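You operate a simulated robot arm through the tools that you are given. There is no shell and no other tool.

You run a simulated robot arm. Do the job below in one go: nothing can be reset, and whatever is moved stays where it is left.

Task
Shut both tank valves and drum taps, then pull both yellow pipes up.

Only the result counts: the job must be done as asked and must still hold three seconds after the hand-in. Knocking over, shifting, dropping, spilling or breaking anything else fails it.

Robot
A 7-joint arm with a two-finger parallel gripper, fixed in place. Base frame: the origin is at the foot of the arm, x ahead of it, y to its left, z up. Lengths are in mm, angles in degrees, forces in N, time in s.
Its first joint turns from -132.0 to 132.0 degrees. Payload 3.91 kg.
Tool frame: the origin (TCP) lies between the finger pads and is the grasp point; the fingertips stand 30 mm ahead of it; z points along the fingers, y is the line along which they close. Largest opening 110 mm; finger width 20, thickness 10; the body of the gripper, 48 by 112 mm, starts 55 mm behind the TCP.
Orientation is that of the tool frame in the base frame, as a unit quaternion [x, y, z, w]. With the fingers straight down and closing along the base's y, the tool's x points along the base's -x, its y along +y and its z along -z.

Tools
- The arm moves only by the tool drive_tool. Its argument "steps" is a list of rows, each a list of 7 numbers: the shift along the tool's x, y, z in units of 30 mm (1.0 is 30 mm), then the turn, a rotation vector about the tool's x, y, z in units of 5 degrees (1.0 is 5 degrees), then the opening in per cent of the stroke, from 0 (shut) to 100 (fully open). In form: [[dx, dy, dz, wx, wy, wz, fingers], ...]. A call has 1 to 20 rows; each row shifts and turns the commanded pose from where the row before left it, along the tool's axes as they then stand. A call with a number of a shift or a turn outside -1 to 1 is refused whole. A row lasts 0.2 s, in which the tool goes at most 50 mm and 8.6 degrees; a call with a longer step from one row to the next is refused whole, and so is a gripper value outside its range. A pose out of reach is approached as far as the arm can. The call stops where the force on the tool passes 70 N (or 10 N more than at its start, if that is more) or the arm is blocked; 0.2 s more then pass. Each finger travels about 108 mm/s and halts on what it meets, pressing with about 26 N; the grip force reading is that of the motor and also rises with nothing between the fingers. The clock runs only during rows and for 0.2 s after the last one: add rows that do not move to give the fingers time. It gives the time, the measured TCP pose, the force on the tool (base axes), the opening and the grip force at its end, in the units of the frame above (readings bear some noise), with the torque about the TCP (base axes, N m) and any sound that the robot's microphone picked up, and new pictures: "show" is both (left out), scene, wrist or none.
- Cameras (640 x 400 px; columns grow to the right, rows downward): "scene" is fixed at [395.7, -505.7, 1362.1]; the picture's right is [0.98, -0.18, 0.00], its down [-0.06, -0.34, -0.94] and it looks along [0.17, 0.92, -0.35] (base axes); focal length 371 px, centre (320, 200). "wrist" rides on the gripper at [72, 17, -103] in the tool frame; the picture's right is [-0.23, 0.97, 0.00], its down [-0.76, -0.18, -0.62] and it looks along [-0.61, -0.14, 0.78] (tool axes); focal length 222 px, centre (320, 200). There is no depth. A picture from a camera that has moved, and an enlarged one, comes with that camera's place and axes in the base frame and with its lens. The place of the scene camera against the robot may be out by one fixed shift of up to 18 mm in any direction.
- inspect(camera, box): a new picture of the part [left, top, right, bottom] of that camera's present view, enlarged. It takes no simulated time.
- hand_in(): hands the job in; it is judged then, once.

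Nothing tells you positions but the pictures and the camera data. Unless the task says otherwise, let go and move clear before handing in.

The tools are called after ">>>" by a JSON object that holds its "method" and its "body". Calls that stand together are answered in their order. drive_tool: Moves the arm, as the interface text tells. Its arguments: {"type":"object","properties":{"steps":{"type":"array"},"show":{"type":"string","enum":["both","scene","wrist","none"]}},"required":["steps"]} The other tools are called the same way: inspect (camera, box) takes an enlarged picture of a part of a camera's view; hand_in () hands the job in.

At the start:

```text
time: 0.0
tcp_pos: [365.9, 490.4, 1184.4]
ee_rot: [-0.001, 1.0, 0.0, 0.0]
contact_force: [0.2, 0.1, 0.1]
ft_torque: [0.0, -0.04, 0.02]
finger_gap: 109.9
grasp_force: 0.1
```

scene: 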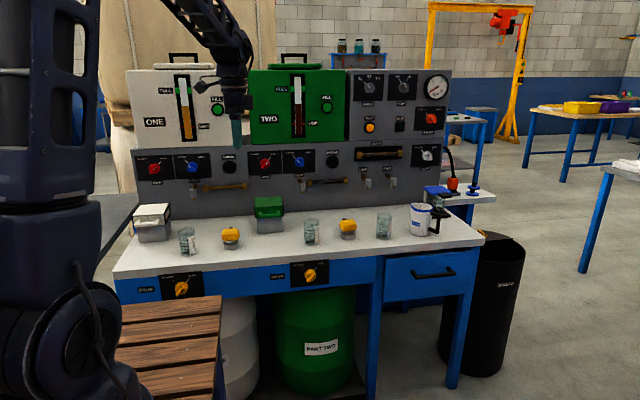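
wrist: 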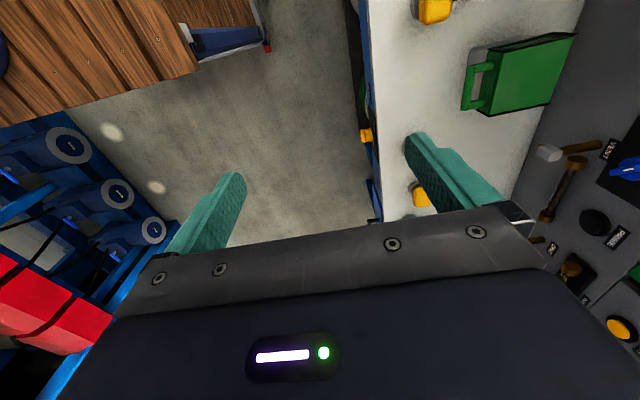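

I see a workbench with a grey panel, two tanks (ONE white, TWO green), knobs on the panel and two yellow knobs on the bench front. I'll first look closer at all of the labels before moving anything.

>>> {"method": "inspect", "body": {"camera": "scene", "box": [120, 60, 280, 160]}}

>>> {"method": "inspect", "body": {"camera": "scene", "box": [120, 130, 280, 230]}}

>>> {"method": "inspect", "body": {"camera": "scene", "box": [240, 130, 400, 230]}}

>>> {"method": "inspect", "body": {"camera": "scene", "box": [340, 60, 500, 160]}}

>>> {"method": "inspect", "body": {"camera": "scene", "box": [120, 220, 280, 320]}}

>>> {"method": "inspect", "body": {"camera": "scene", "box": [250, 220, 410, 320]}}

>>> {"method": "inspect", "body": {"camera": "scene", "box": [340, 130, 500, 230]}}

```text
4.00 times, centred on (200, 110) of scene
camera zoom: at [395.7, -505.7, 1362.1], right [0.98, -0.18, 0.0], down [-0.06, -0.34, -0.94], along [0.17, 0.92, -0.35], focal length 1484 px, centre (800, 560)
```

zoom: 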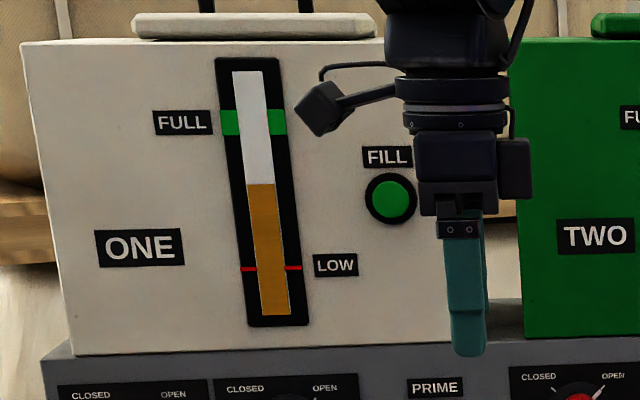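

```text
4.00 times, centred on (200, 180) of scene
camera zoom: at [395.7, -505.7, 1362.1], right [0.98, -0.18, 0.0], down [-0.06, -0.34, -0.94], along [0.17, 0.92, -0.35], focal length 1484 px, centre (800, 280)
```

zoom: 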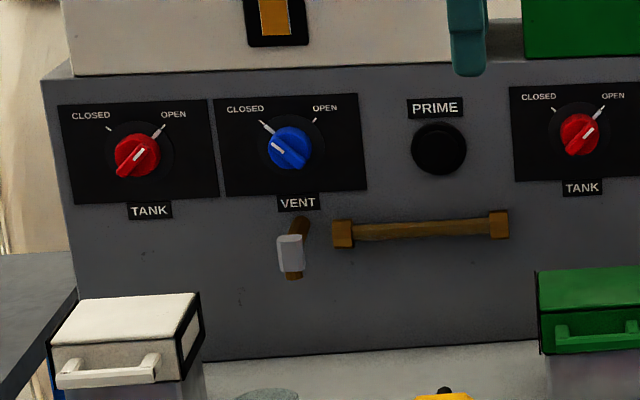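

```text
4.00 times, centred on (320, 180) of scene
camera zoom: at [395.7, -505.7, 1362.1], right [0.98, -0.18, 0.0], down [-0.06, -0.34, -0.94], along [0.17, 0.92, -0.35], focal length 1484 px, centre (320, 280)
```

zoom: 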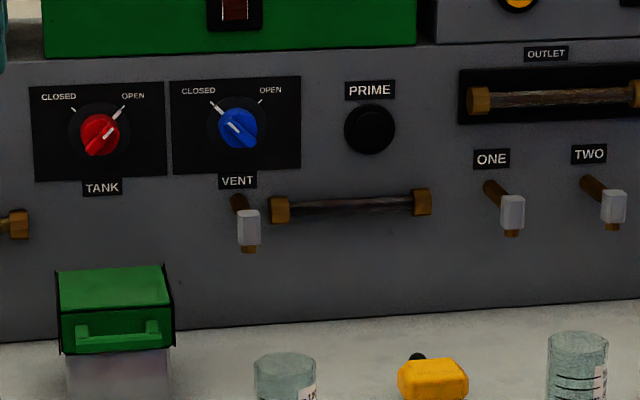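

```text
4.00 times, centred on (420, 110) of scene
camera zoom: at [395.7, -505.7, 1362.1], right [0.98, -0.18, 0.0], down [-0.06, -0.34, -0.94], along [0.17, 0.92, -0.35], focal length 1484 px, centre (-80, 560)
```

zoom: 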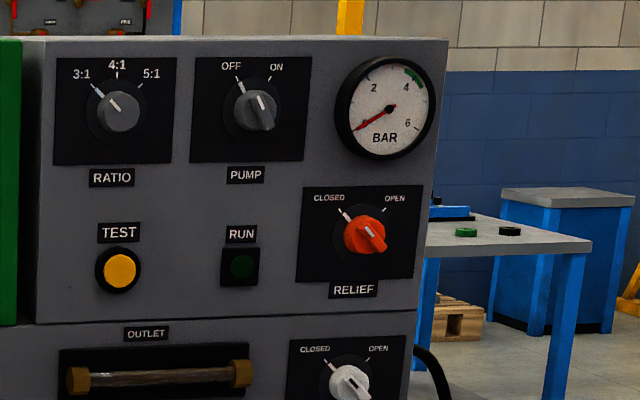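

```text
4.00 times, centred on (200, 270) of scene
camera zoom: at [395.7, -505.7, 1362.1], right [0.98, -0.18, 0.0], down [-0.06, -0.34, -0.94], along [0.17, 0.92, -0.35], focal length 1484 px, centre (800, -80)
```

zoom: 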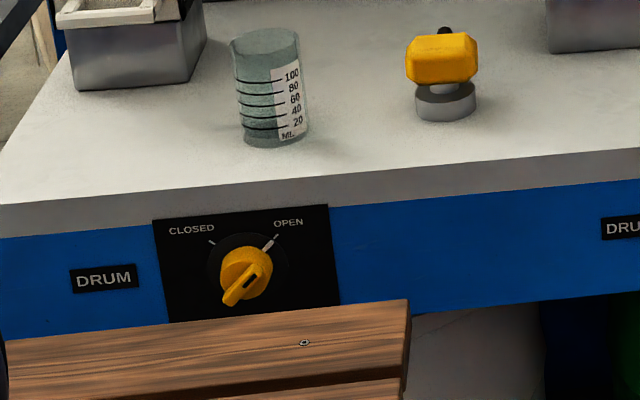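

```text
4.00 times, centred on (330, 270) of scene
camera zoom: at [395.7, -505.7, 1362.1], right [0.98, -0.18, 0.0], down [-0.06, -0.34, -0.94], along [0.17, 0.92, -0.35], focal length 1484 px, centre (280, -80)
```

zoom: 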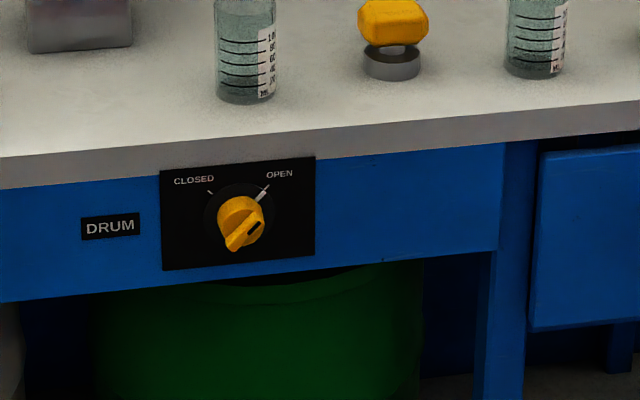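

```text
4.00 times, centred on (420, 180) of scene
camera zoom: at [395.7, -505.7, 1362.1], right [0.98, -0.18, 0.0], down [-0.06, -0.34, -0.94], along [0.17, 0.92, -0.35], focal length 1484 px, centre (-80, 280)
```

zoom: 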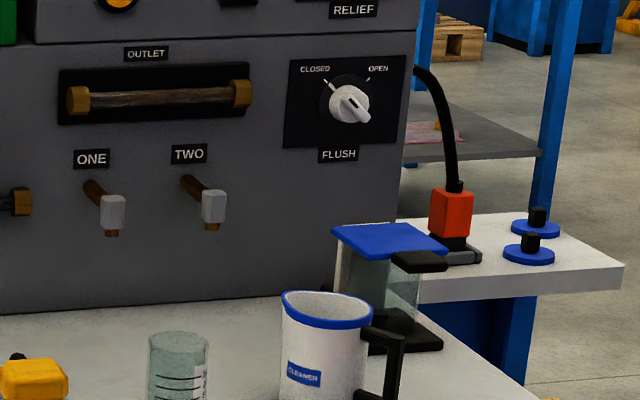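

>>> {"method": "inspect", "body": {"camera": "wrist", "box": [340, 0, 640, 190]}}

>>> {"method": "inspect", "body": {"camera": "wrist", "box": [0, 0, 300, 190]}}

>>> {"method": "inspect", "body": {"camera": "wrist", "box": [340, 90, 480, 230]}}

>>> {"method": "inspect", "body": {"camera": "scene", "box": [0, 200, 240, 400]}}

>>> {"method": "inspect", "body": {"camera": "scene", "box": [200, 210, 260, 260]}}

>>> {"method": "inspect", "body": {"camera": "scene", "box": [320, 200, 380, 250]}}

```text
2.11 times, centred on (490, 95) of wrist
camera zoom: at [294.0, 507.2, 1289.0], right [0.23, 0.97, 0.0], down [0.76, -0.18, 0.62], along [0.61, -0.14, -0.78], focal length 468 px, centre (-38, 421)
```

zoom: 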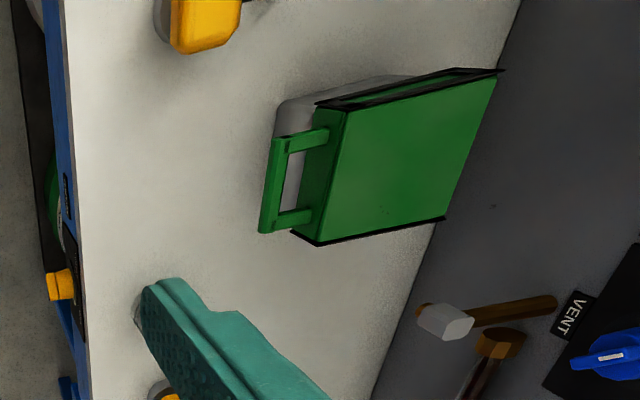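

```text
2.11 times, centred on (150, 95) of wrist
camera zoom: at [294.0, 507.2, 1289.0], right [0.23, 0.97, 0.0], down [0.76, -0.18, 0.62], along [0.61, -0.14, -0.78], focal length 468 px, centre (678, 421)
```

zoom: 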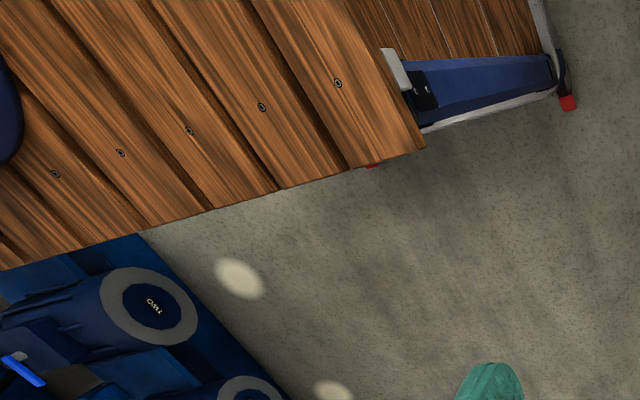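

```text
2.86 times, centred on (410, 160) of wrist
camera zoom: at [294.0, 507.2, 1289.0], right [0.23, 0.97, 0.0], down [0.76, -0.18, 0.62], along [0.61, -0.14, -0.78], focal length 635 px, centre (63, 314)
```

zoom: 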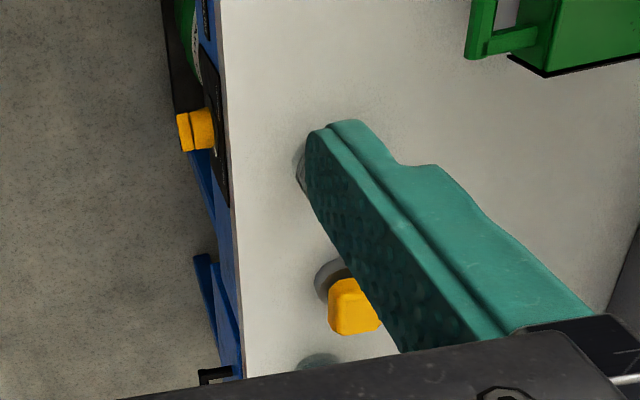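

```text
2.00 times, centred on (120, 300) of scene
camera zoom: at [395.7, -505.7, 1362.1], right [0.98, -0.18, 0.0], down [-0.06, -0.34, -0.94], along [0.17, 0.92, -0.35], focal length 742 px, centre (720, 0)
```

zoom: 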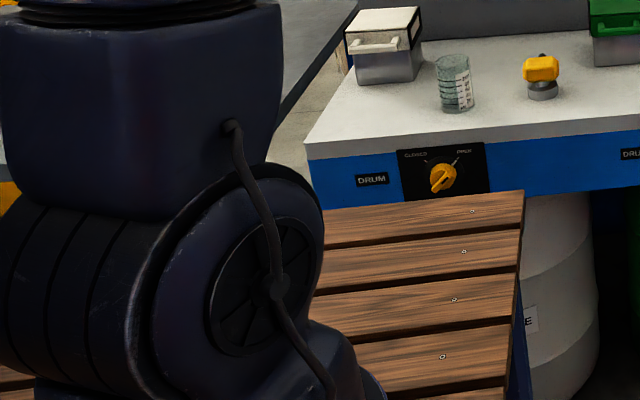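

```text
8.00 times, centred on (230, 235) of scene
camera zoom: at [395.7, -505.7, 1362.1], right [0.98, -0.18, 0.0], down [-0.06, -0.34, -0.94], along [0.17, 0.92, -0.35], focal length 2968 px, centre (1040, -80)
```

zoom: 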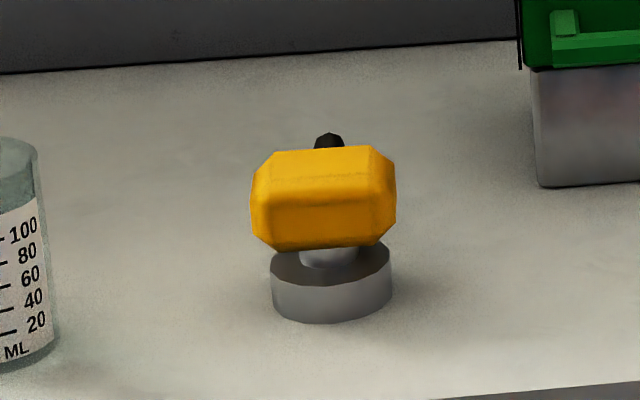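

```text
8.00 times, centred on (350, 225) of scene
camera zoom: at [395.7, -505.7, 1362.1], right [0.98, -0.18, 0.0], down [-0.06, -0.34, -0.94], along [0.17, 0.92, -0.35], focal length 2968 px, centre (80, 0)
```

zoom: 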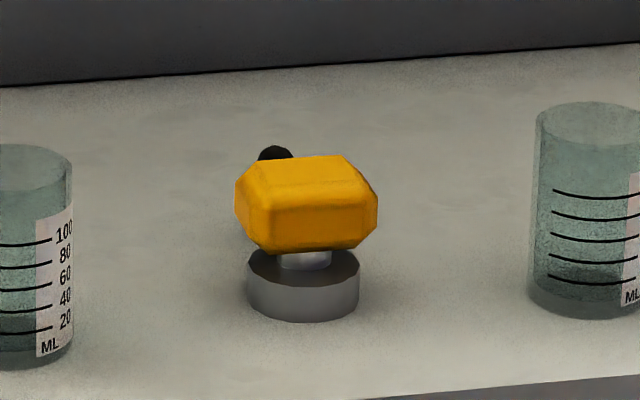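

Two red TANK valves (about x=24 and x=441, y≈950, z≈979) and two yellow DRUM taps on the bench front (about x=145 and x=567, y≈580, z≈675) all stand at OPEN; the yellow pipe handles stand on the bench at about (312,700,798) and (723,700,800). I first turn the tool level, pointing at the panel (+y), in free space.

>>> {"method": "drive_tool", "body": {"steps": [[0, 0, 0, -1, 0, 0, 100], [0, 0, 0, -1, 0, 0, 100], [0, 0, 0, -1, 0, 0, 100], [0, 0, 0, -1, 0, 0, 100], [0, 0, 0, -1, 0, 0, 100], [0, 0, 0, -1, 0, 0, 100], [0, 0, 0, -1, 0, 0, 100], [0, 0, 0, -1, 0, 0, 100], [0, 0, 0, -1, 0, 0, 100], [0, 0, 0, -1, 0, 0, 100], [0, 0, 0, -1, 0, 0, 100], [0, 0, 0, -1, 0, 0, 100], [0, 0, 0, -1, 0, 0, 100], [0, 0, 0, -1, 0, 0, 100], [0, 0, 0, -1, 0, 0, 100], [0, 0, 0, -1, 0, 0, 100], [0, 0, 0, -1, 0, 0, 100], [0, 0, 0, -1, 0, 0, 100]]}}

```text
time: 3.8
tcp_pos: [366.3, 491.4, 1185.7]
ee_rot: [0.0, 0.707, 0.708, 0.001]
contact_force: [-0.7, -1.0, 0.9]
ft_torque: [-0.04, 0.01, 0.03]
finger_gap: 109.9
grasp_force: 0.0
camera wrist: at [293.8, 387.3, 1202.4], right [0.23, 0.0, 0.97], down [0.76, -0.62, -0.18], along [0.61, 0.78, -0.14], focal length 222 px, centre (320, 200)
```

scene: 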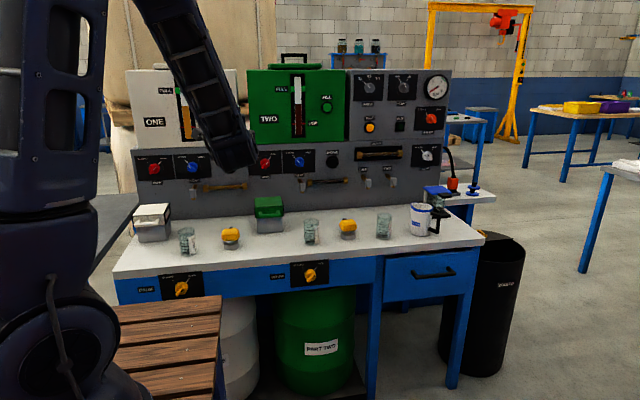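
wrist: 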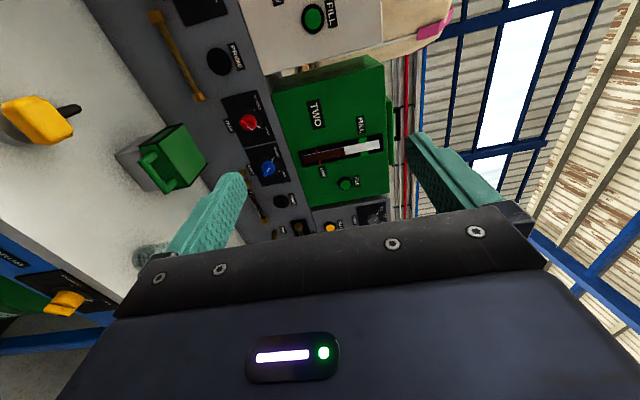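

The tool is now level and the wrist camera sees the panel. I enlarge the knobs and pipe handles to fix their positions.

>>> {"method": "inspect", "body": {"camera": "wrist", "box": [200, 80, 330, 200]}}

>>> {"method": "inspect", "body": {"camera": "wrist", "box": [0, 60, 130, 180]}}

>>> {"method": "inspect", "body": {"camera": "wrist", "box": [0, 220, 130, 340]}}

>>> {"method": "inspect", "body": {"camera": "scene", "box": [225, 140, 305, 190]}}

>>> {"method": "inspect", "body": {"camera": "scene", "box": [130, 145, 210, 195]}}

>>> {"method": "inspect", "body": {"camera": "scene", "box": [270, 250, 350, 300]}}

>>> {"method": "inspect", "body": {"camera": "scene", "box": [140, 262, 220, 312]}}

```text
3.33 times, centred on (265, 140) of wrist
camera zoom: at [293.8, 387.3, 1202.4], right [0.23, 0.0, 0.97], down [0.76, -0.62, -0.18], along [0.61, 0.78, -0.14], focal length 740 px, centre (503, 400)
```

zoom: 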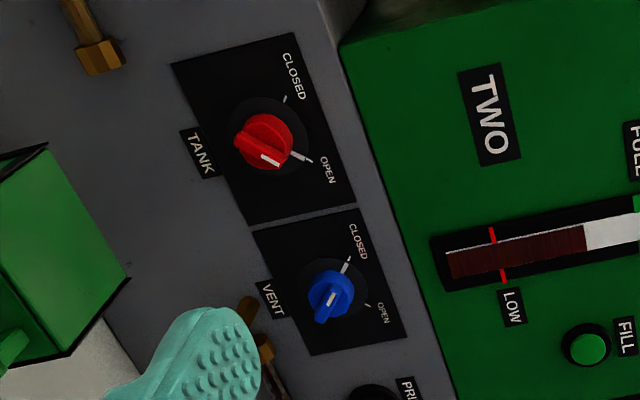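

```text
3.33 times, centred on (65, 120) of wrist
camera zoom: at [293.8, 387.3, 1202.4], right [0.23, 0.0, 0.97], down [0.76, -0.62, -0.18], along [0.61, 0.78, -0.14], focal length 740 px, centre (1170, 467)
```

zoom: 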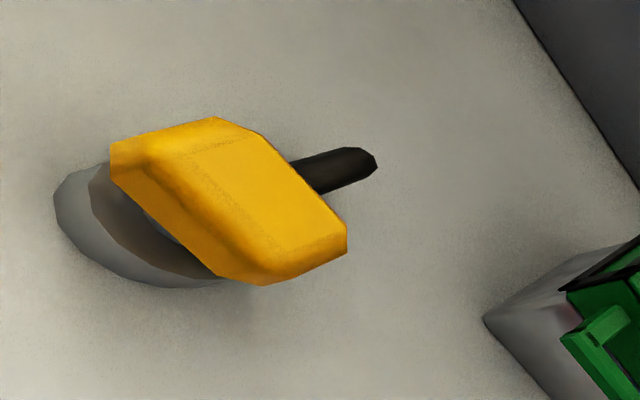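

```text
3.33 times, centred on (65, 280) of wrist
camera zoom: at [293.8, 387.3, 1202.4], right [0.23, 0.0, 0.97], down [0.76, -0.62, -0.18], along [0.61, 0.78, -0.14], focal length 740 px, centre (1170, -67)
```

zoom: 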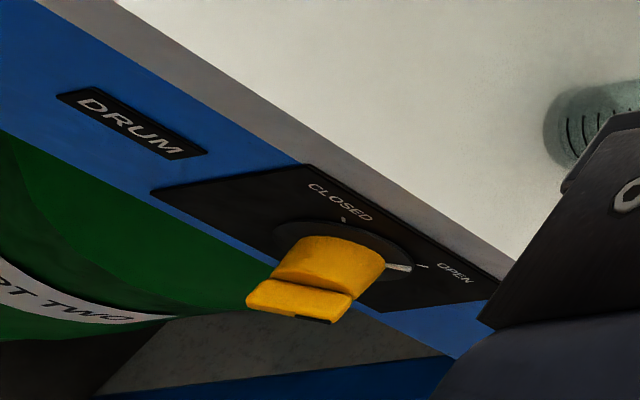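

```text
8.00 times, centred on (265, 165) of scene
camera zoom: at [395.7, -505.7, 1362.1], right [0.98, -0.18, 0.0], down [-0.06, -0.34, -0.94], along [0.17, 0.92, -0.35], focal length 2968 px, centre (760, 480)
```

zoom: 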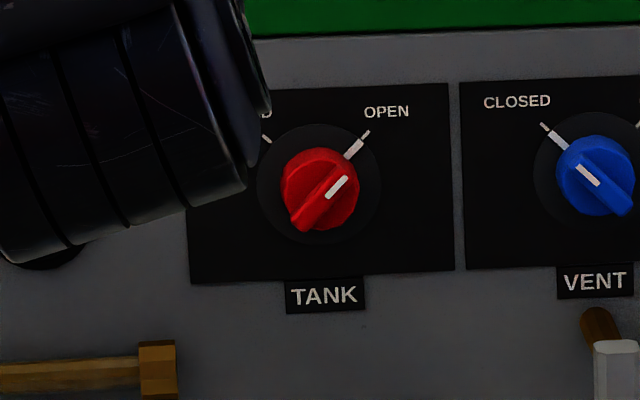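

```text
8.00 times, centred on (170, 170) of scene
camera zoom: at [395.7, -505.7, 1362.1], right [0.98, -0.18, 0.0], down [-0.06, -0.34, -0.94], along [0.17, 0.92, -0.35], focal length 2968 px, centre (1520, 440)
```

zoom: 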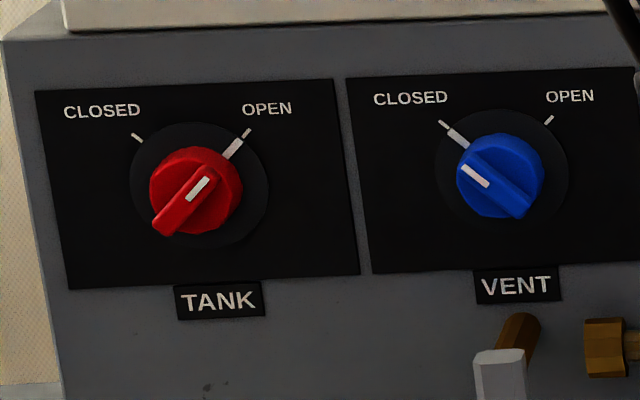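

```text
8.00 times, centred on (310, 275) of scene
camera zoom: at [395.7, -505.7, 1362.1], right [0.98, -0.18, 0.0], down [-0.06, -0.34, -0.94], along [0.17, 0.92, -0.35], focal length 2968 px, centre (400, -400)
```

zoom: 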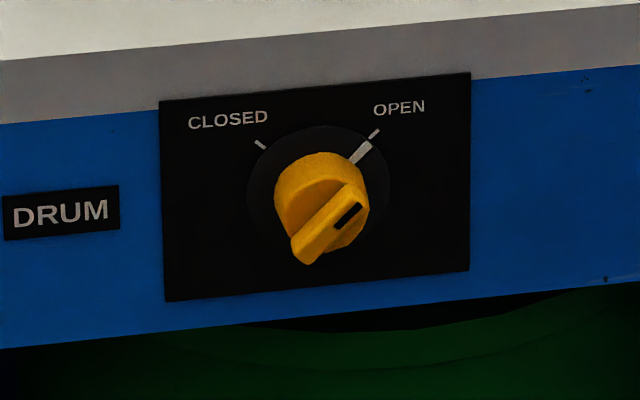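

```text
8.00 times, centred on (180, 287) of scene
camera zoom: at [395.7, -505.7, 1362.1], right [0.98, -0.18, 0.0], down [-0.06, -0.34, -0.94], along [0.17, 0.92, -0.35], focal length 2968 px, centre (1440, -496)
```

zoom: 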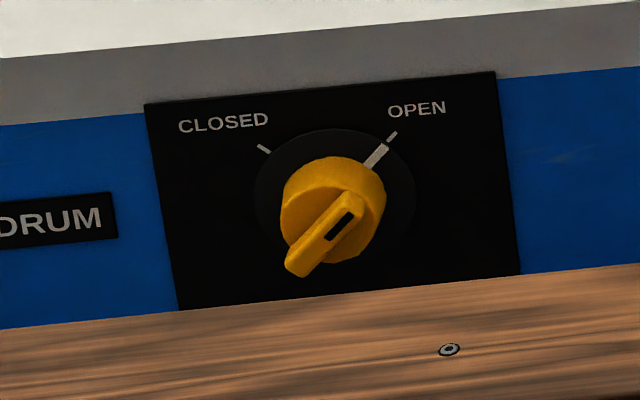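

Panel face is at about y≈970, TANK TWO knob at about (444, 940, 986), TANK ONE knob at about (32, 940, 987). I now roll the tool so the fingers can straddle the knob's bar (camera side up) while moving nearer.

>>> {"method": "drive_tool", "body": {"steps": [[0, 0, 0.4, 0, 0, 1, 100], [0, 0, 0.4, 0, 0, 1, 100], [0, 0, 0.4, 0, 0, 1, 100], [0, 0, 0.4, 0, 0, 1, 100], [0, 0, 0.4, 0, 0, 1, 100], [0, 0, 0.4, 0, 0, 1, 100], [0, 0, 0.4, 0, 0, 1, 100], [0, 0, 0.4, 0, 0, 1, 100], [0, 0, 0.4, 0, 0, 1, 100], [0, 0, 0.4, 0, 0, 1, 100], [0, 0, 0.4, 0, 0, 1, 100], [0, 0, 0.4, 0, 0, 1, 100], [0, 0, 0.4, 0, 0, 1, 100], [0, 0, 0.4, 0, 0, 1, 100], [0, 0, 0.4, 0, 0, 1, 100], [0, 0, 0.4, 0, 0, 1, 100], [0, 0, 0.4, 0, 0, 1, 100], [0, 0, 0.4, 0, 0, 1, 100]]}}

```text
time: 7.6
tcp_pos: [364.8, 706.9, 1184.0]
ee_rot: [0.5, 0.5, 0.5, -0.5]
contact_force: [0.3, 1.1, -1.0]
ft_torque: [0.01, 0.03, -0.01]
finger_gap: 110.0
grasp_force: 0.2
camera wrist: at [382.7, 603.3, 1257.8], right [0.97, 0.0, -0.23], down [-0.18, -0.62, -0.76], along [-0.14, 0.78, -0.61], focal length 222 px, centre (320, 200)
```

scene: 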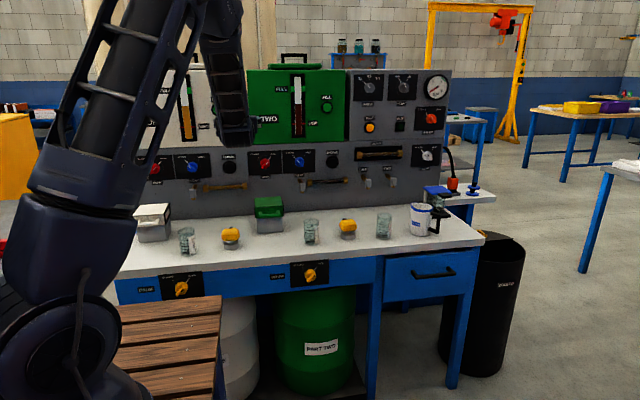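
wrist: 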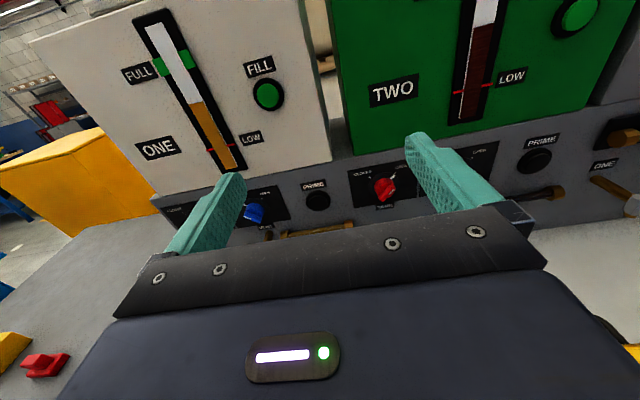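

>>> {"method": "inspect", "body": {"camera": "wrist", "box": [340, 150, 440, 220]}}

>>> {"method": "inspect", "body": {"camera": "wrist", "box": [150, 170, 280, 260]}}

```text
5.71 times, centred on (390, 185) of wrist
camera zoom: at [382.7, 603.3, 1257.8], right [0.97, 0.0, -0.23], down [-0.18, -0.62, -0.76], along [-0.14, 0.78, -0.61], focal length 1269 px, centre (-80, 286)
```

zoom: 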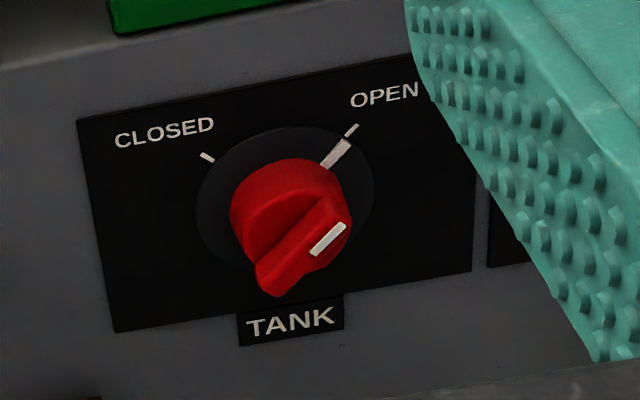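

```text
4.44 times, centred on (215, 215) of wrist
camera zoom: at [382.7, 603.3, 1257.8], right [0.97, 0.0, -0.23], down [-0.18, -0.62, -0.76], along [-0.14, 0.78, -0.61], focal length 987 px, centre (787, 133)
```

zoom: 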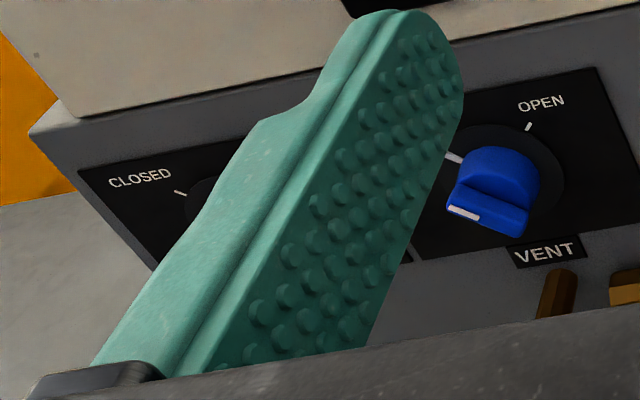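

The knob disc of TANK TWO is centred at about (450, 970, 982). I move in front of it at a safe distance and roll the fingers to lie across the bar.

>>> {"method": "drive_tool", "body": {"steps": [[-0.67, 0.283, 0.35, 0, 0, 0, 100], [-0.67, 0.283, 0.35, 0, 0, 0, 100], [-0.67, 0.283, 0.35, 0, 0, 0, 100], [-0.67, 0.283, 0.35, 0, 0, 0, 100], [-0.67, 0.283, 0.35, 0, 0, 0, 100], [-0.67, 0.283, 0.35, 0, 0, 0, 100], [-0.67, 0.283, 0.35, 0, 0, 0, 100], [-0.67, 0.283, 0.35, 0, 0, 0, 100], [-0.67, 0.283, 0.35, 0, 0, 0, 100], [-0.67, 0.283, 0.35, 0, 0, 0, 100], [0, 0, 0, 0, 0, 1, 100], [0, 0, 0, 0, 0, 1, 100], [0, 0, 0, 0, 0, 1, 100], [0, 0, 0, 0, 0, 1, 100], [0, 0, 0, 0, 0, 1, 100], [0, 0, 0, 0, 0, 1, 100], [0, 0, 0, 0, 0, 1, 100], [0, 0, 0, 0, 0, 1, 100], [0, 0, 0, 0, 0, 1, 100]]}}

>>> {"method": "inspect", "body": {"camera": "wrist", "box": [200, 80, 440, 230]}}

```text
time: 11.6
tcp_pos: [453.2, 811.4, 985.2]
ee_rot: [-0.654, -0.27, -0.27, 0.654]
contact_force: [0.1, -0.3, 0.0]
ft_torque: [-0.04, -0.03, -0.01]
finger_gap: 110.2
grasp_force: 0.0
camera wrist: at [515.7, 707.9, 1024.1], right [0.53, 0.0, -0.85], down [-0.67, -0.62, -0.41], along [-0.53, 0.78, -0.33], focal length 222 px, centre (320, 200)
```

scene: 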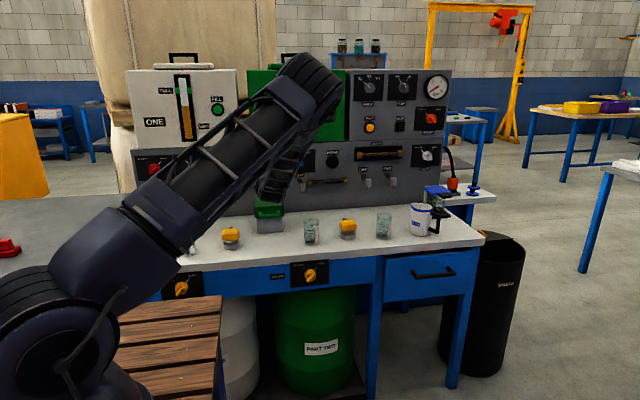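
wrist: 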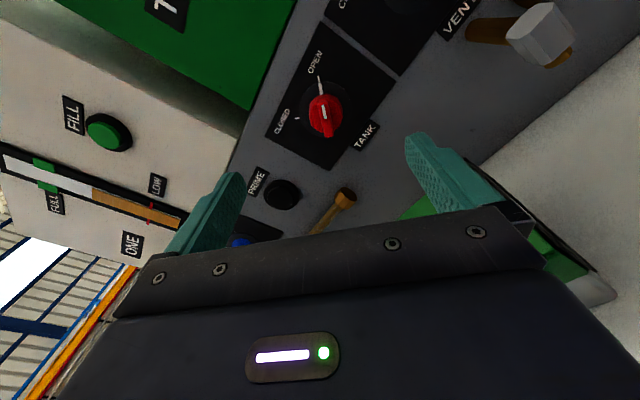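

```text
2.67 times, centred on (320, 155) of wrist
camera zoom: at [515.7, 707.9, 1024.1], right [0.53, 0.0, -0.85], down [-0.67, -0.62, -0.41], along [-0.53, 0.78, -0.33], focal length 592 px, centre (320, 320)
```

zoom: 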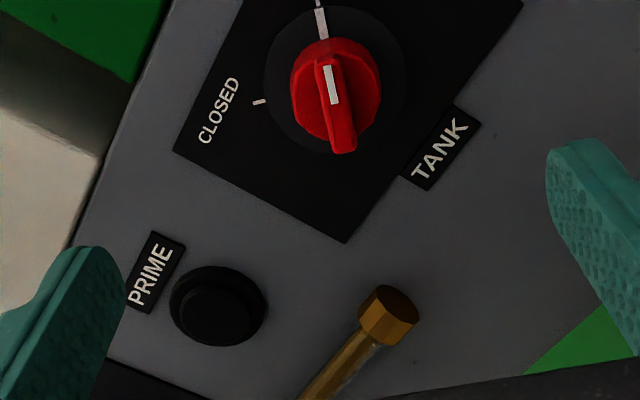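

The arm reaches this place, tool axis about 6 mm off the knob's centre (about 451, 978). I correct sideways, narrow the fingers somewhat and come closer.

>>> {"method": "drive_tool", "body": {"steps": [[-0.18, 0.15, 0.3, 0, 0, 0, 60], [0, 0, 0.5, 0, 0, 0, 60], [0, 0, 0.5, 0, 0, 0, 60], [0, 0, 0.5, 0, 0, 0, 60], [0, 0, 0.5, 0, 0, 0, 60], [0, 0, 0.4, 0, 0, 0, 60], [0, 0, 0.3, 0, 0, 0, 60]]}}

>>> {"method": "inspect", "body": {"camera": "wrist", "box": [200, 80, 440, 230]}}

>>> {"method": "inspect", "body": {"camera": "scene", "box": [225, 130, 325, 195]}}

```text
time: 13.2
tcp_pos: [451.6, 902.3, 977.0]
ee_rot: [0.653, 0.271, 0.272, -0.653]
contact_force: [0.5, 0.7, -0.4]
ft_torque: [-0.01, 0.01, -0.01]
finger_gap: 65.9
grasp_force: 0.1
camera wrist: at [514.4, 798.3, 1016.3], right [0.53, 0.0, -0.85], down [-0.66, -0.62, -0.41], along [-0.53, 0.78, -0.33], focal length 222 px, centre (320, 200)
```

scene: 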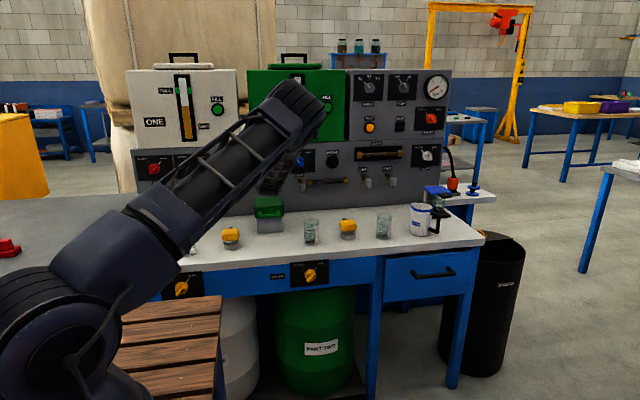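
wrist: 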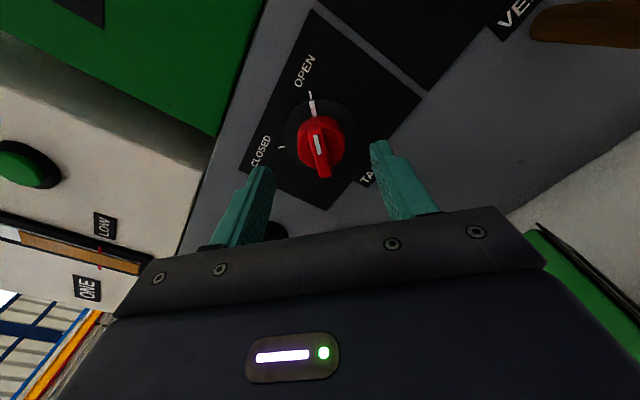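

```text
2.67 times, centred on (320, 155) of wrist
camera zoom: at [514.4, 798.3, 1016.3], right [0.53, 0.0, -0.85], down [-0.66, -0.62, -0.41], along [-0.53, 0.78, -0.33], focal length 592 px, centre (320, 320)
```

zoom: 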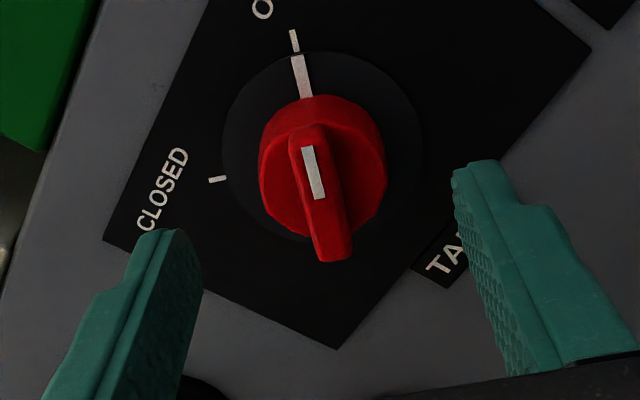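

```text
6.15 times, centred on (275, 162) of scene
camera zoom: at [395.7, -505.7, 1362.1], right [0.98, -0.18, 0.0], down [-0.06, -0.34, -0.94], along [0.17, 0.92, -0.35], focal length 2283 px, centre (597, 431)
```

zoom: 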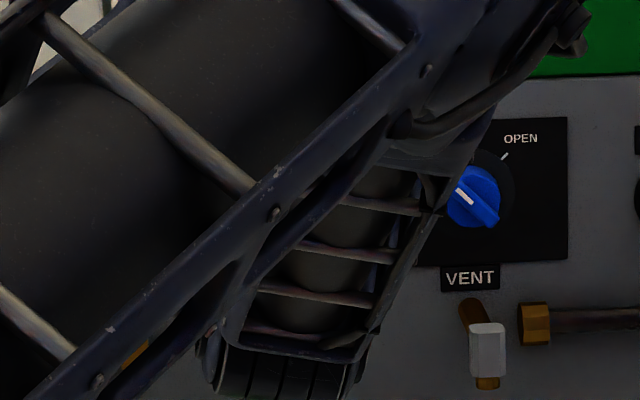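

The tool axis is now within about 1 mm of the knob's centre and the fingers straddle the bar. I go 18 mm further in and close on the bar.

>>> {"method": "drive_tool", "body": {"steps": [[0.02, 0.02, 0.2, 0, 0, 0, 60], [0, 0, 0.2, 0, 0, 0, 60], [0, 0, 0.2, 0, 0, 0, 60], [0, 0, 0, 0, 0, 0, 30], [0, 0, 0, 0, 0, 0, 0], [0, 0, 0, 0, 0, 0, 0], [0, 0, 0, 0, 0, 0, 0], [0, 0, 0, 0, 0, 0, 0]]}}

>>> {"method": "inspect", "body": {"camera": "wrist", "box": [200, 80, 440, 230]}}

```text
time: 15.0
tcp_pos: [451.5, 919.1, 976.3]
ee_rot: [0.653, 0.271, 0.271, -0.653]
contact_force: [1.4, 6.0, 2.7]
ft_torque: [0.01, -0.02, 0.03]
finger_gap: 10.9
grasp_force: 44.7
camera wrist: at [515.2, 816.0, 1016.7], right [0.53, 0.0, -0.85], down [-0.66, -0.62, -0.41], along [-0.53, 0.78, -0.33], focal length 222 px, centre (320, 200)
```

scene: 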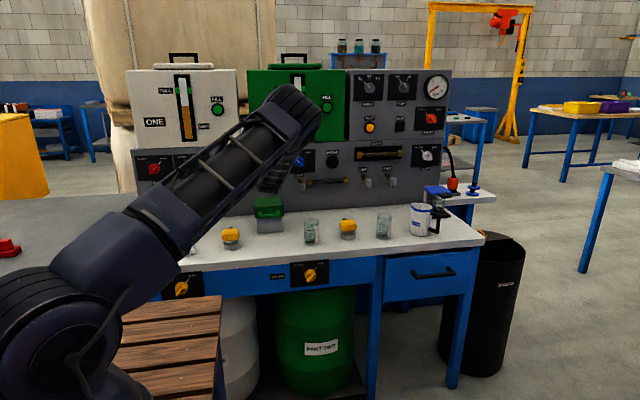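
wrist: 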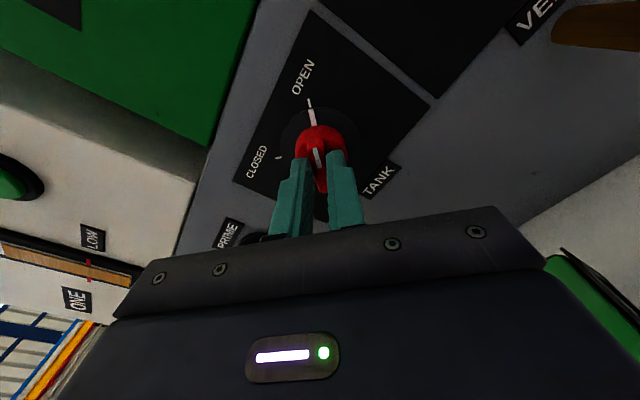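

```text
2.67 times, centred on (320, 155) of wrist
camera zoom: at [515.2, 816.0, 1016.7], right [0.53, 0.0, -0.85], down [-0.66, -0.62, -0.41], along [-0.53, 0.78, -0.33], focal length 592 px, centre (320, 320)
```

zoom: 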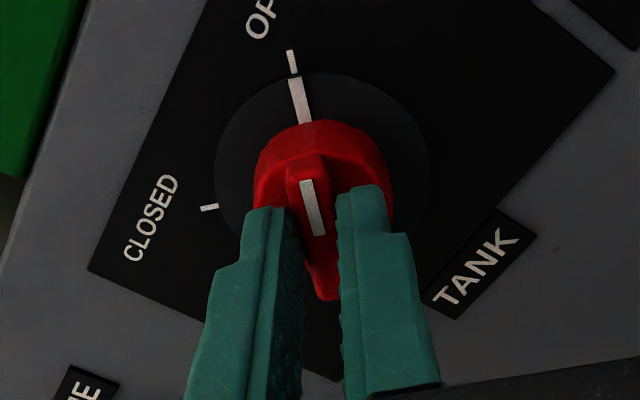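

The bar is gripped (gap 10.9 mm). I turn it counter-clockwise (as seen from the front) towards CLOSED.

>>> {"method": "drive_tool", "body": {"steps": [[0, 0, 0, 0, 0, -1, 0], [0, 0, 0, 0, 0, -1, 0], [0, 0, 0, 0, 0, -1, 0], [0, 0, 0, 0, 0, -1, 0], [0, 0, 0, 0, 0, -1, 0], [0, 0, 0, 0, 0, -1, 0], [0, 0, 0, 0, 0, -1, 0], [0, 0, 0, 0, 0, -1, 0], [0, 0, 0, 0, 0, -1, 0]], "show": "wrist"}}

>>> {"method": "inspect", "body": {"camera": "wrist", "box": [200, 80, 440, 230]}}

```text
time: 17.0
tcp_pos: [451.0, 919.7, 978.3]
ee_rot: [0.499, 0.501, 0.5, -0.5]
contact_force: [-17.1, -10.1, 7.8]
ft_torque: [0.37, 0.05, 0.43]
finger_gap: 11.0
grasp_force: 44.7
camera wrist: at [467.1, 816.1, 1050.7], right [0.97, 0.0, -0.23], down [-0.18, -0.62, -0.76], along [-0.14, 0.78, -0.61], focal length 222 px, centre (320, 200)
```

wrist: 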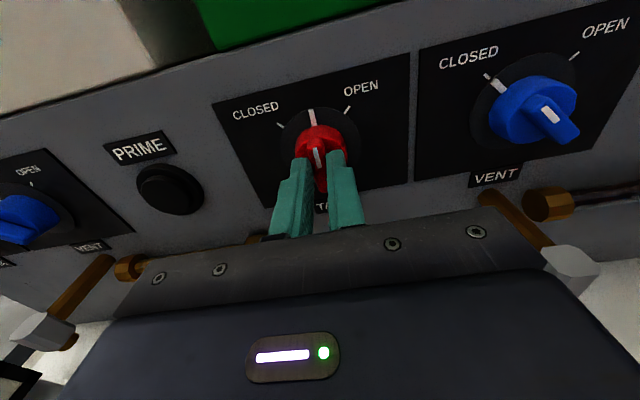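

```text
2.67 times, centred on (320, 155) of wrist
camera zoom: at [467.1, 816.1, 1050.7], right [0.97, 0.0, -0.23], down [-0.18, -0.62, -0.76], along [-0.14, 0.78, -0.61], focal length 592 px, centre (320, 320)
```

zoom: 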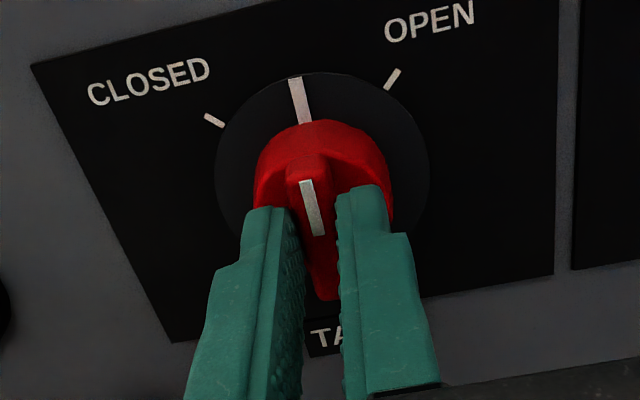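

>>> {"method": "drive_tool", "body": {"steps": [[0, -0.03, 0, 0, 0, -1, 0], [0, 0, 0, 0, 0, -1, 0], [0, 0, 0, 0, 0, -1, 0], [0, 0, 0, 0, 0, -1, 0], [0, 0, 0, 0, 0, -1, 0], [0, 0, 0, 0, 0, -1, 0], [0, 0, 0, 0, 0, -1, 0], [0, 0, 0, 0, 0, -1, 0], [0, 0, 0, 0, 0, -1, 0]], "show": "wrist"}}

>>> {"method": "inspect", "body": {"camera": "wrist", "box": [200, 80, 440, 230]}}

```text
time: 19.0
tcp_pos: [447.7, 919.1, 976.9]
ee_rot: [0.271, 0.654, 0.653, -0.271]
contact_force: [-30.8, 4.1, -0.7]
ft_torque: [-0.45, 0.14, 0.31]
finger_gap: 11.1
grasp_force: 45.4
camera wrist: at [409.2, 816.1, 1040.7], right [0.85, 0.0, 0.53], down [0.41, -0.62, -0.66], along [0.33, 0.78, -0.53], focal length 222 px, centre (320, 200)
```

wrist: 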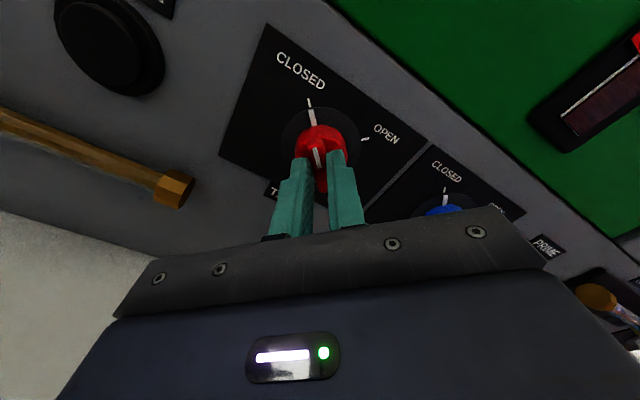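

```text
2.67 times, centred on (320, 155) of wrist
camera zoom: at [409.2, 816.1, 1040.7], right [0.85, 0.0, 0.53], down [0.41, -0.62, -0.66], along [0.33, 0.78, -0.53], focal length 592 px, centre (320, 320)
```

zoom: 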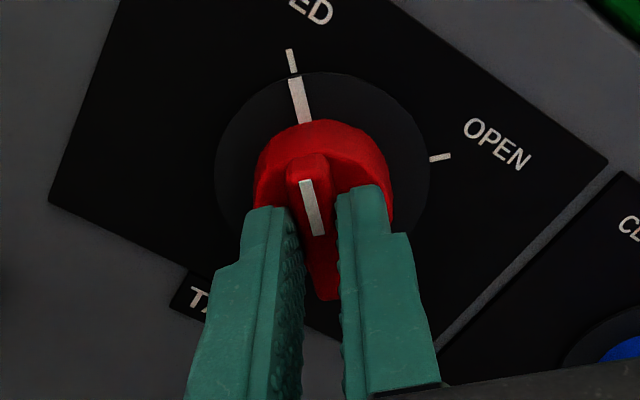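

TANK TWO's pointer stands on the CLOSED tick. I let go and back off straight.

>>> {"method": "drive_tool", "body": {"steps": [[0, 0, 0, 0, 0, 0, 30], [0, 0, 0, 0, 0, 0, 50], [0, 0, 0, 0, 0, 0, 60], [0, 0, -0.3, 0, 0, 0, 60], [0, 0, -0.5, 0, 0, 0, 60], [0, 0, -0.8, 0, 0, 0, 60], [0, 0, -0.8, 0, 0, 0, 60], [0, 0, -0.8, 0, 0, 0, 60]]}}

>>> {"method": "inspect", "body": {"camera": "wrist", "box": [200, 60, 440, 210]}}

```text
time: 20.8
tcp_pos: [451.9, 822.0, 976.4]
ee_rot: [0.271, 0.653, 0.653, -0.271]
contact_force: [-0.6, -0.8, 0.7]
ft_torque: [0.0, 0.0, 0.0]
finger_gap: 66.0
grasp_force: 0.2
camera wrist: at [412.0, 718.0, 1040.4], right [0.85, 0.0, 0.53], down [0.41, -0.62, -0.66], along [0.33, 0.78, -0.53], focal length 222 px, centre (320, 200)
```

scene: 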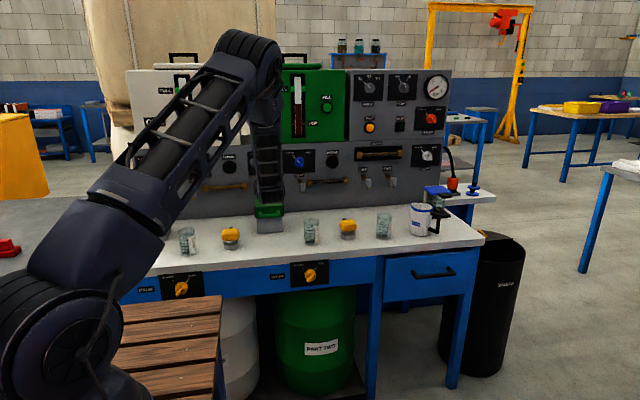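
wrist: 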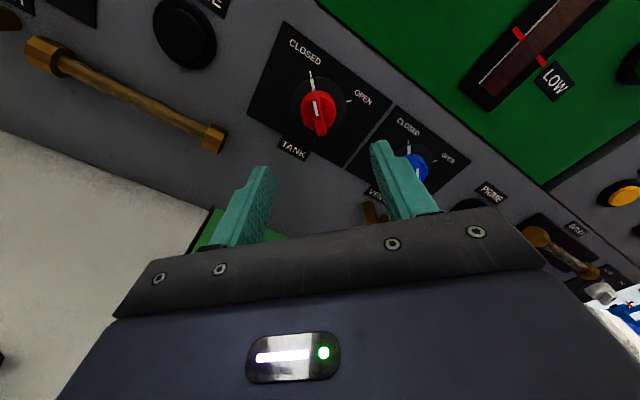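

```text
2.67 times, centred on (320, 135) of wrist
camera zoom: at [412.0, 718.0, 1040.4], right [0.85, 0.0, 0.53], down [0.41, -0.62, -0.66], along [0.33, 0.78, -0.53], focal length 592 px, centre (320, 373)
```

zoom: 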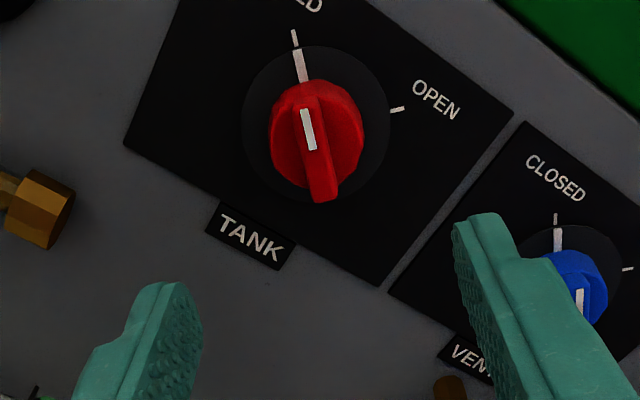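

TANK TWO is shut and stayed so. TANK ONE's knob should be at about (30, 975, 977); I move left along the panel at a safe distance, then roll back.

>>> {"method": "drive_tool", "body": {"steps": [[0.6615, -0.6615, 0, 0, 0, 0, 60], [0.6615, -0.6615, 0, 0, 0, 0, 60], [0.6615, -0.6615, 0, 0, 0, 0, 60], [0.6615, -0.6615, 0, 0, 0, 0, 60], [0.6615, -0.6615, 0, 0, 0, 0, 60], [0.6615, -0.6615, 0, 0, 0, 0, 60], [0.6615, -0.6615, 0, 0, 0, 0, 60], [0.6615, -0.6615, 0, 0, 0, 0, 60], [0.6615, -0.6615, 0, 0, 0, 0, 60], [0.6615, -0.6615, 0, 0, 0, 0, 60], [0.6615, -0.6615, 0, 0, 0, 0, 60], [0.6615, -0.6615, 0, 0, 0, 0, 60], [0.6615, -0.6615, 0, 0, 0, 0, 60], [0.6615, -0.6615, 0, 0, 0, 0, 60], [0.6615, -0.6615, 0, 0, 0, 0, 60]]}}

>>> {"method": "drive_tool", "body": {"steps": [[0, 0, 0, 0, 0, 1, 60], [0, 0, 0, 0, 0, 1, 60], [0, 0, 0, 0, 0, 1, 60], [0, 0, 0, 0, 0, 1, 60], [0, 0, 0, 0, 0, 1, 60], [0, 0, 0, 0, 0, 1, 60], [0, 0, 0, 0, 0, 1, 60], [0, 0, 0, 0, 0, 1, 60], [0, 0, 0, 0, 0, 1, 60], [0, 0, 0, 0, 0, 1, 60], [0, 0, 0, 0, 0, 1, 60], [0, 0, 0, 0, 0, 1, 60], [0, 0, 0, 0, 0, 1, 60], [0, 0, 0, 0, 0, 1, 60], [0, 0, 0, 0, 0, 1, 60], [0, 0, 0, 0, 0, 1, 60], [0, 0, 0, 0, 0, 1, 60], [0, 0, 0, 0, 0, 1, 60]]}}

>>> {"method": "inspect", "body": {"camera": "wrist", "box": [200, 60, 440, 210]}}

```text
time: 24.0
tcp_pos: [285.1, 825.4, 976.9]
ee_rot: [0.271, 0.653, 0.654, -0.27]
contact_force: [0.0, 0.5, -0.5]
ft_torque: [-0.04, 0.01, 0.02]
finger_gap: 66.3
grasp_force: 0.2
out of reach, approached as far as the arm can: row 7, 8, 9, 10, 11, 12, 13, 14, 15
camera wrist: at [245.9, 722.0, 1040.3], right [0.85, 0.0, 0.53], down [0.41, -0.62, -0.66], along [0.33, 0.78, -0.53], focal length 222 px, centre (320, 200)
```

scene: 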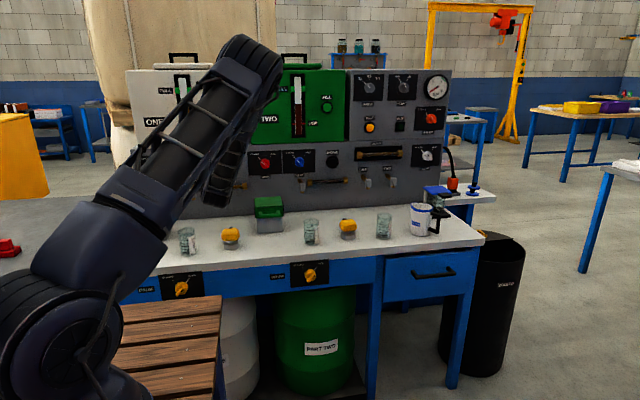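
wrist: 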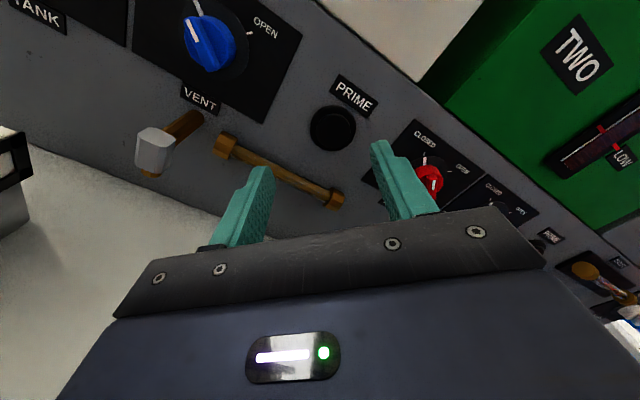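

```text
time: 27.8
tcp_pos: [285.0, 827.0, 975.7]
ee_rot: [-0.653, -0.271, -0.269, 0.655]
contact_force: [0.0, -0.1, 0.7]
ft_torque: [-0.01, -0.03, 0.0]
finger_gap: 66.2
grasp_force: 0.1
camera wrist: at [347.8, 723.6, 1015.7], right [0.53, 0.0, -0.85], down [-0.67, -0.62, -0.41], along [-0.53, 0.78, -0.33], focal length 222 px, centre (320, 200)
```

scene: 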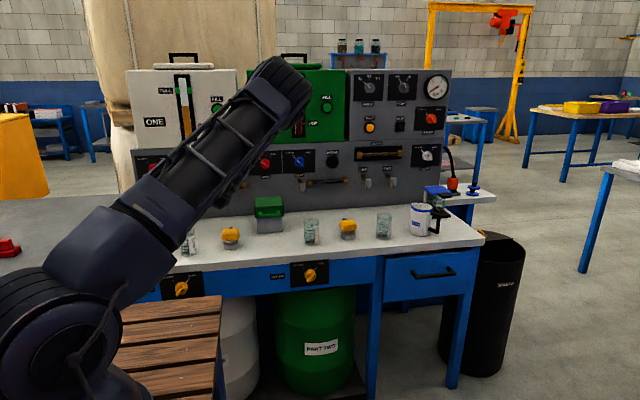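
wrist: 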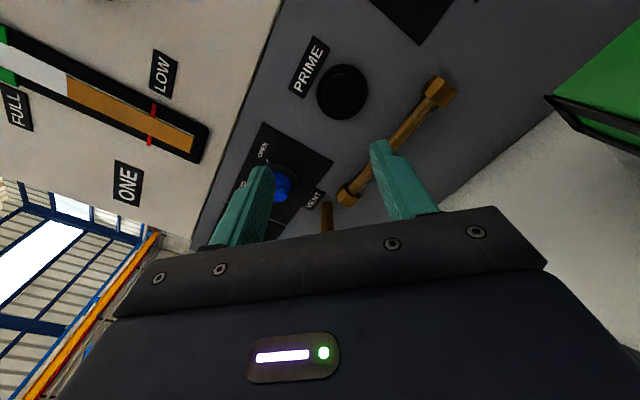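

```text
2.67 times, centred on (320, 135) of wrist
camera zoom: at [347.8, 723.6, 1015.7], right [0.53, 0.0, -0.85], down [-0.67, -0.62, -0.41], along [-0.53, 0.78, -0.33], focal length 592 px, centre (320, 373)
```

zoom: 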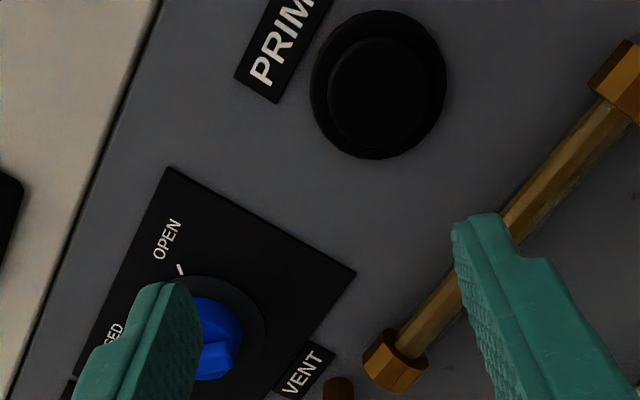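

The arm stopped short at x≈285 in the former roll; I try going on to the left in this roll.

>>> {"method": "drive_tool", "body": {"steps": [[-0.5, -0.5, 0, 0, 0, 0, 60], [-0.5, -0.5, 0, 0, 0, 0, 60], [-0.5, -0.5, 0, 0, 0, 0, 60], [-0.5, -0.5, 0, 0, 0, 0, 60], [-0.5, -0.5, 0, 0, 0, 0, 60], [-0.5, -0.5, 0, 0, 0, 0, 60]]}}

```text
time: 29.2
tcp_pos: [275.1, 827.4, 976.6]
ee_rot: [-0.651, -0.273, -0.268, 0.656]
contact_force: [0.1, 0.1, 0.2]
ft_torque: [0.02, -0.01, 0.03]
finger_gap: 65.9
grasp_force: 0.0
out of reach, approached as far as the arm can: row 1, 2, 3, 4, 5, 6
camera wrist: at [338.6, 724.3, 1015.2], right [0.53, 0.01, -0.85], down [-0.66, -0.63, -0.42], along [-0.54, 0.78, -0.33], focal length 222 px, centre (320, 200)
```

scene: 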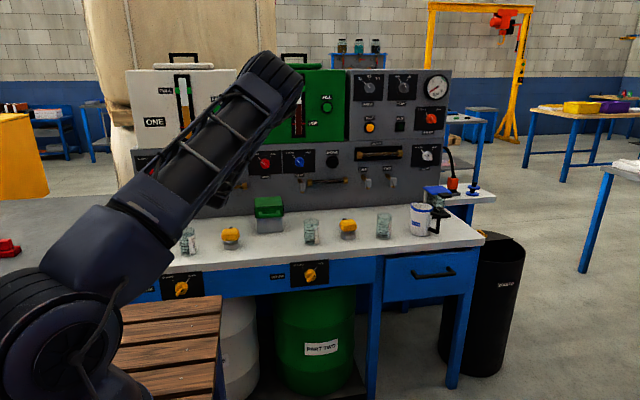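
wrist: 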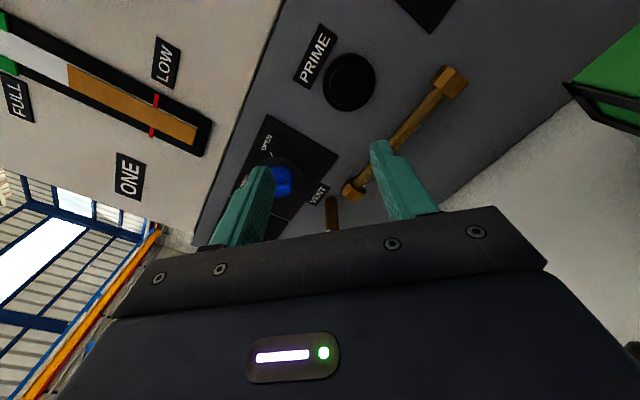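

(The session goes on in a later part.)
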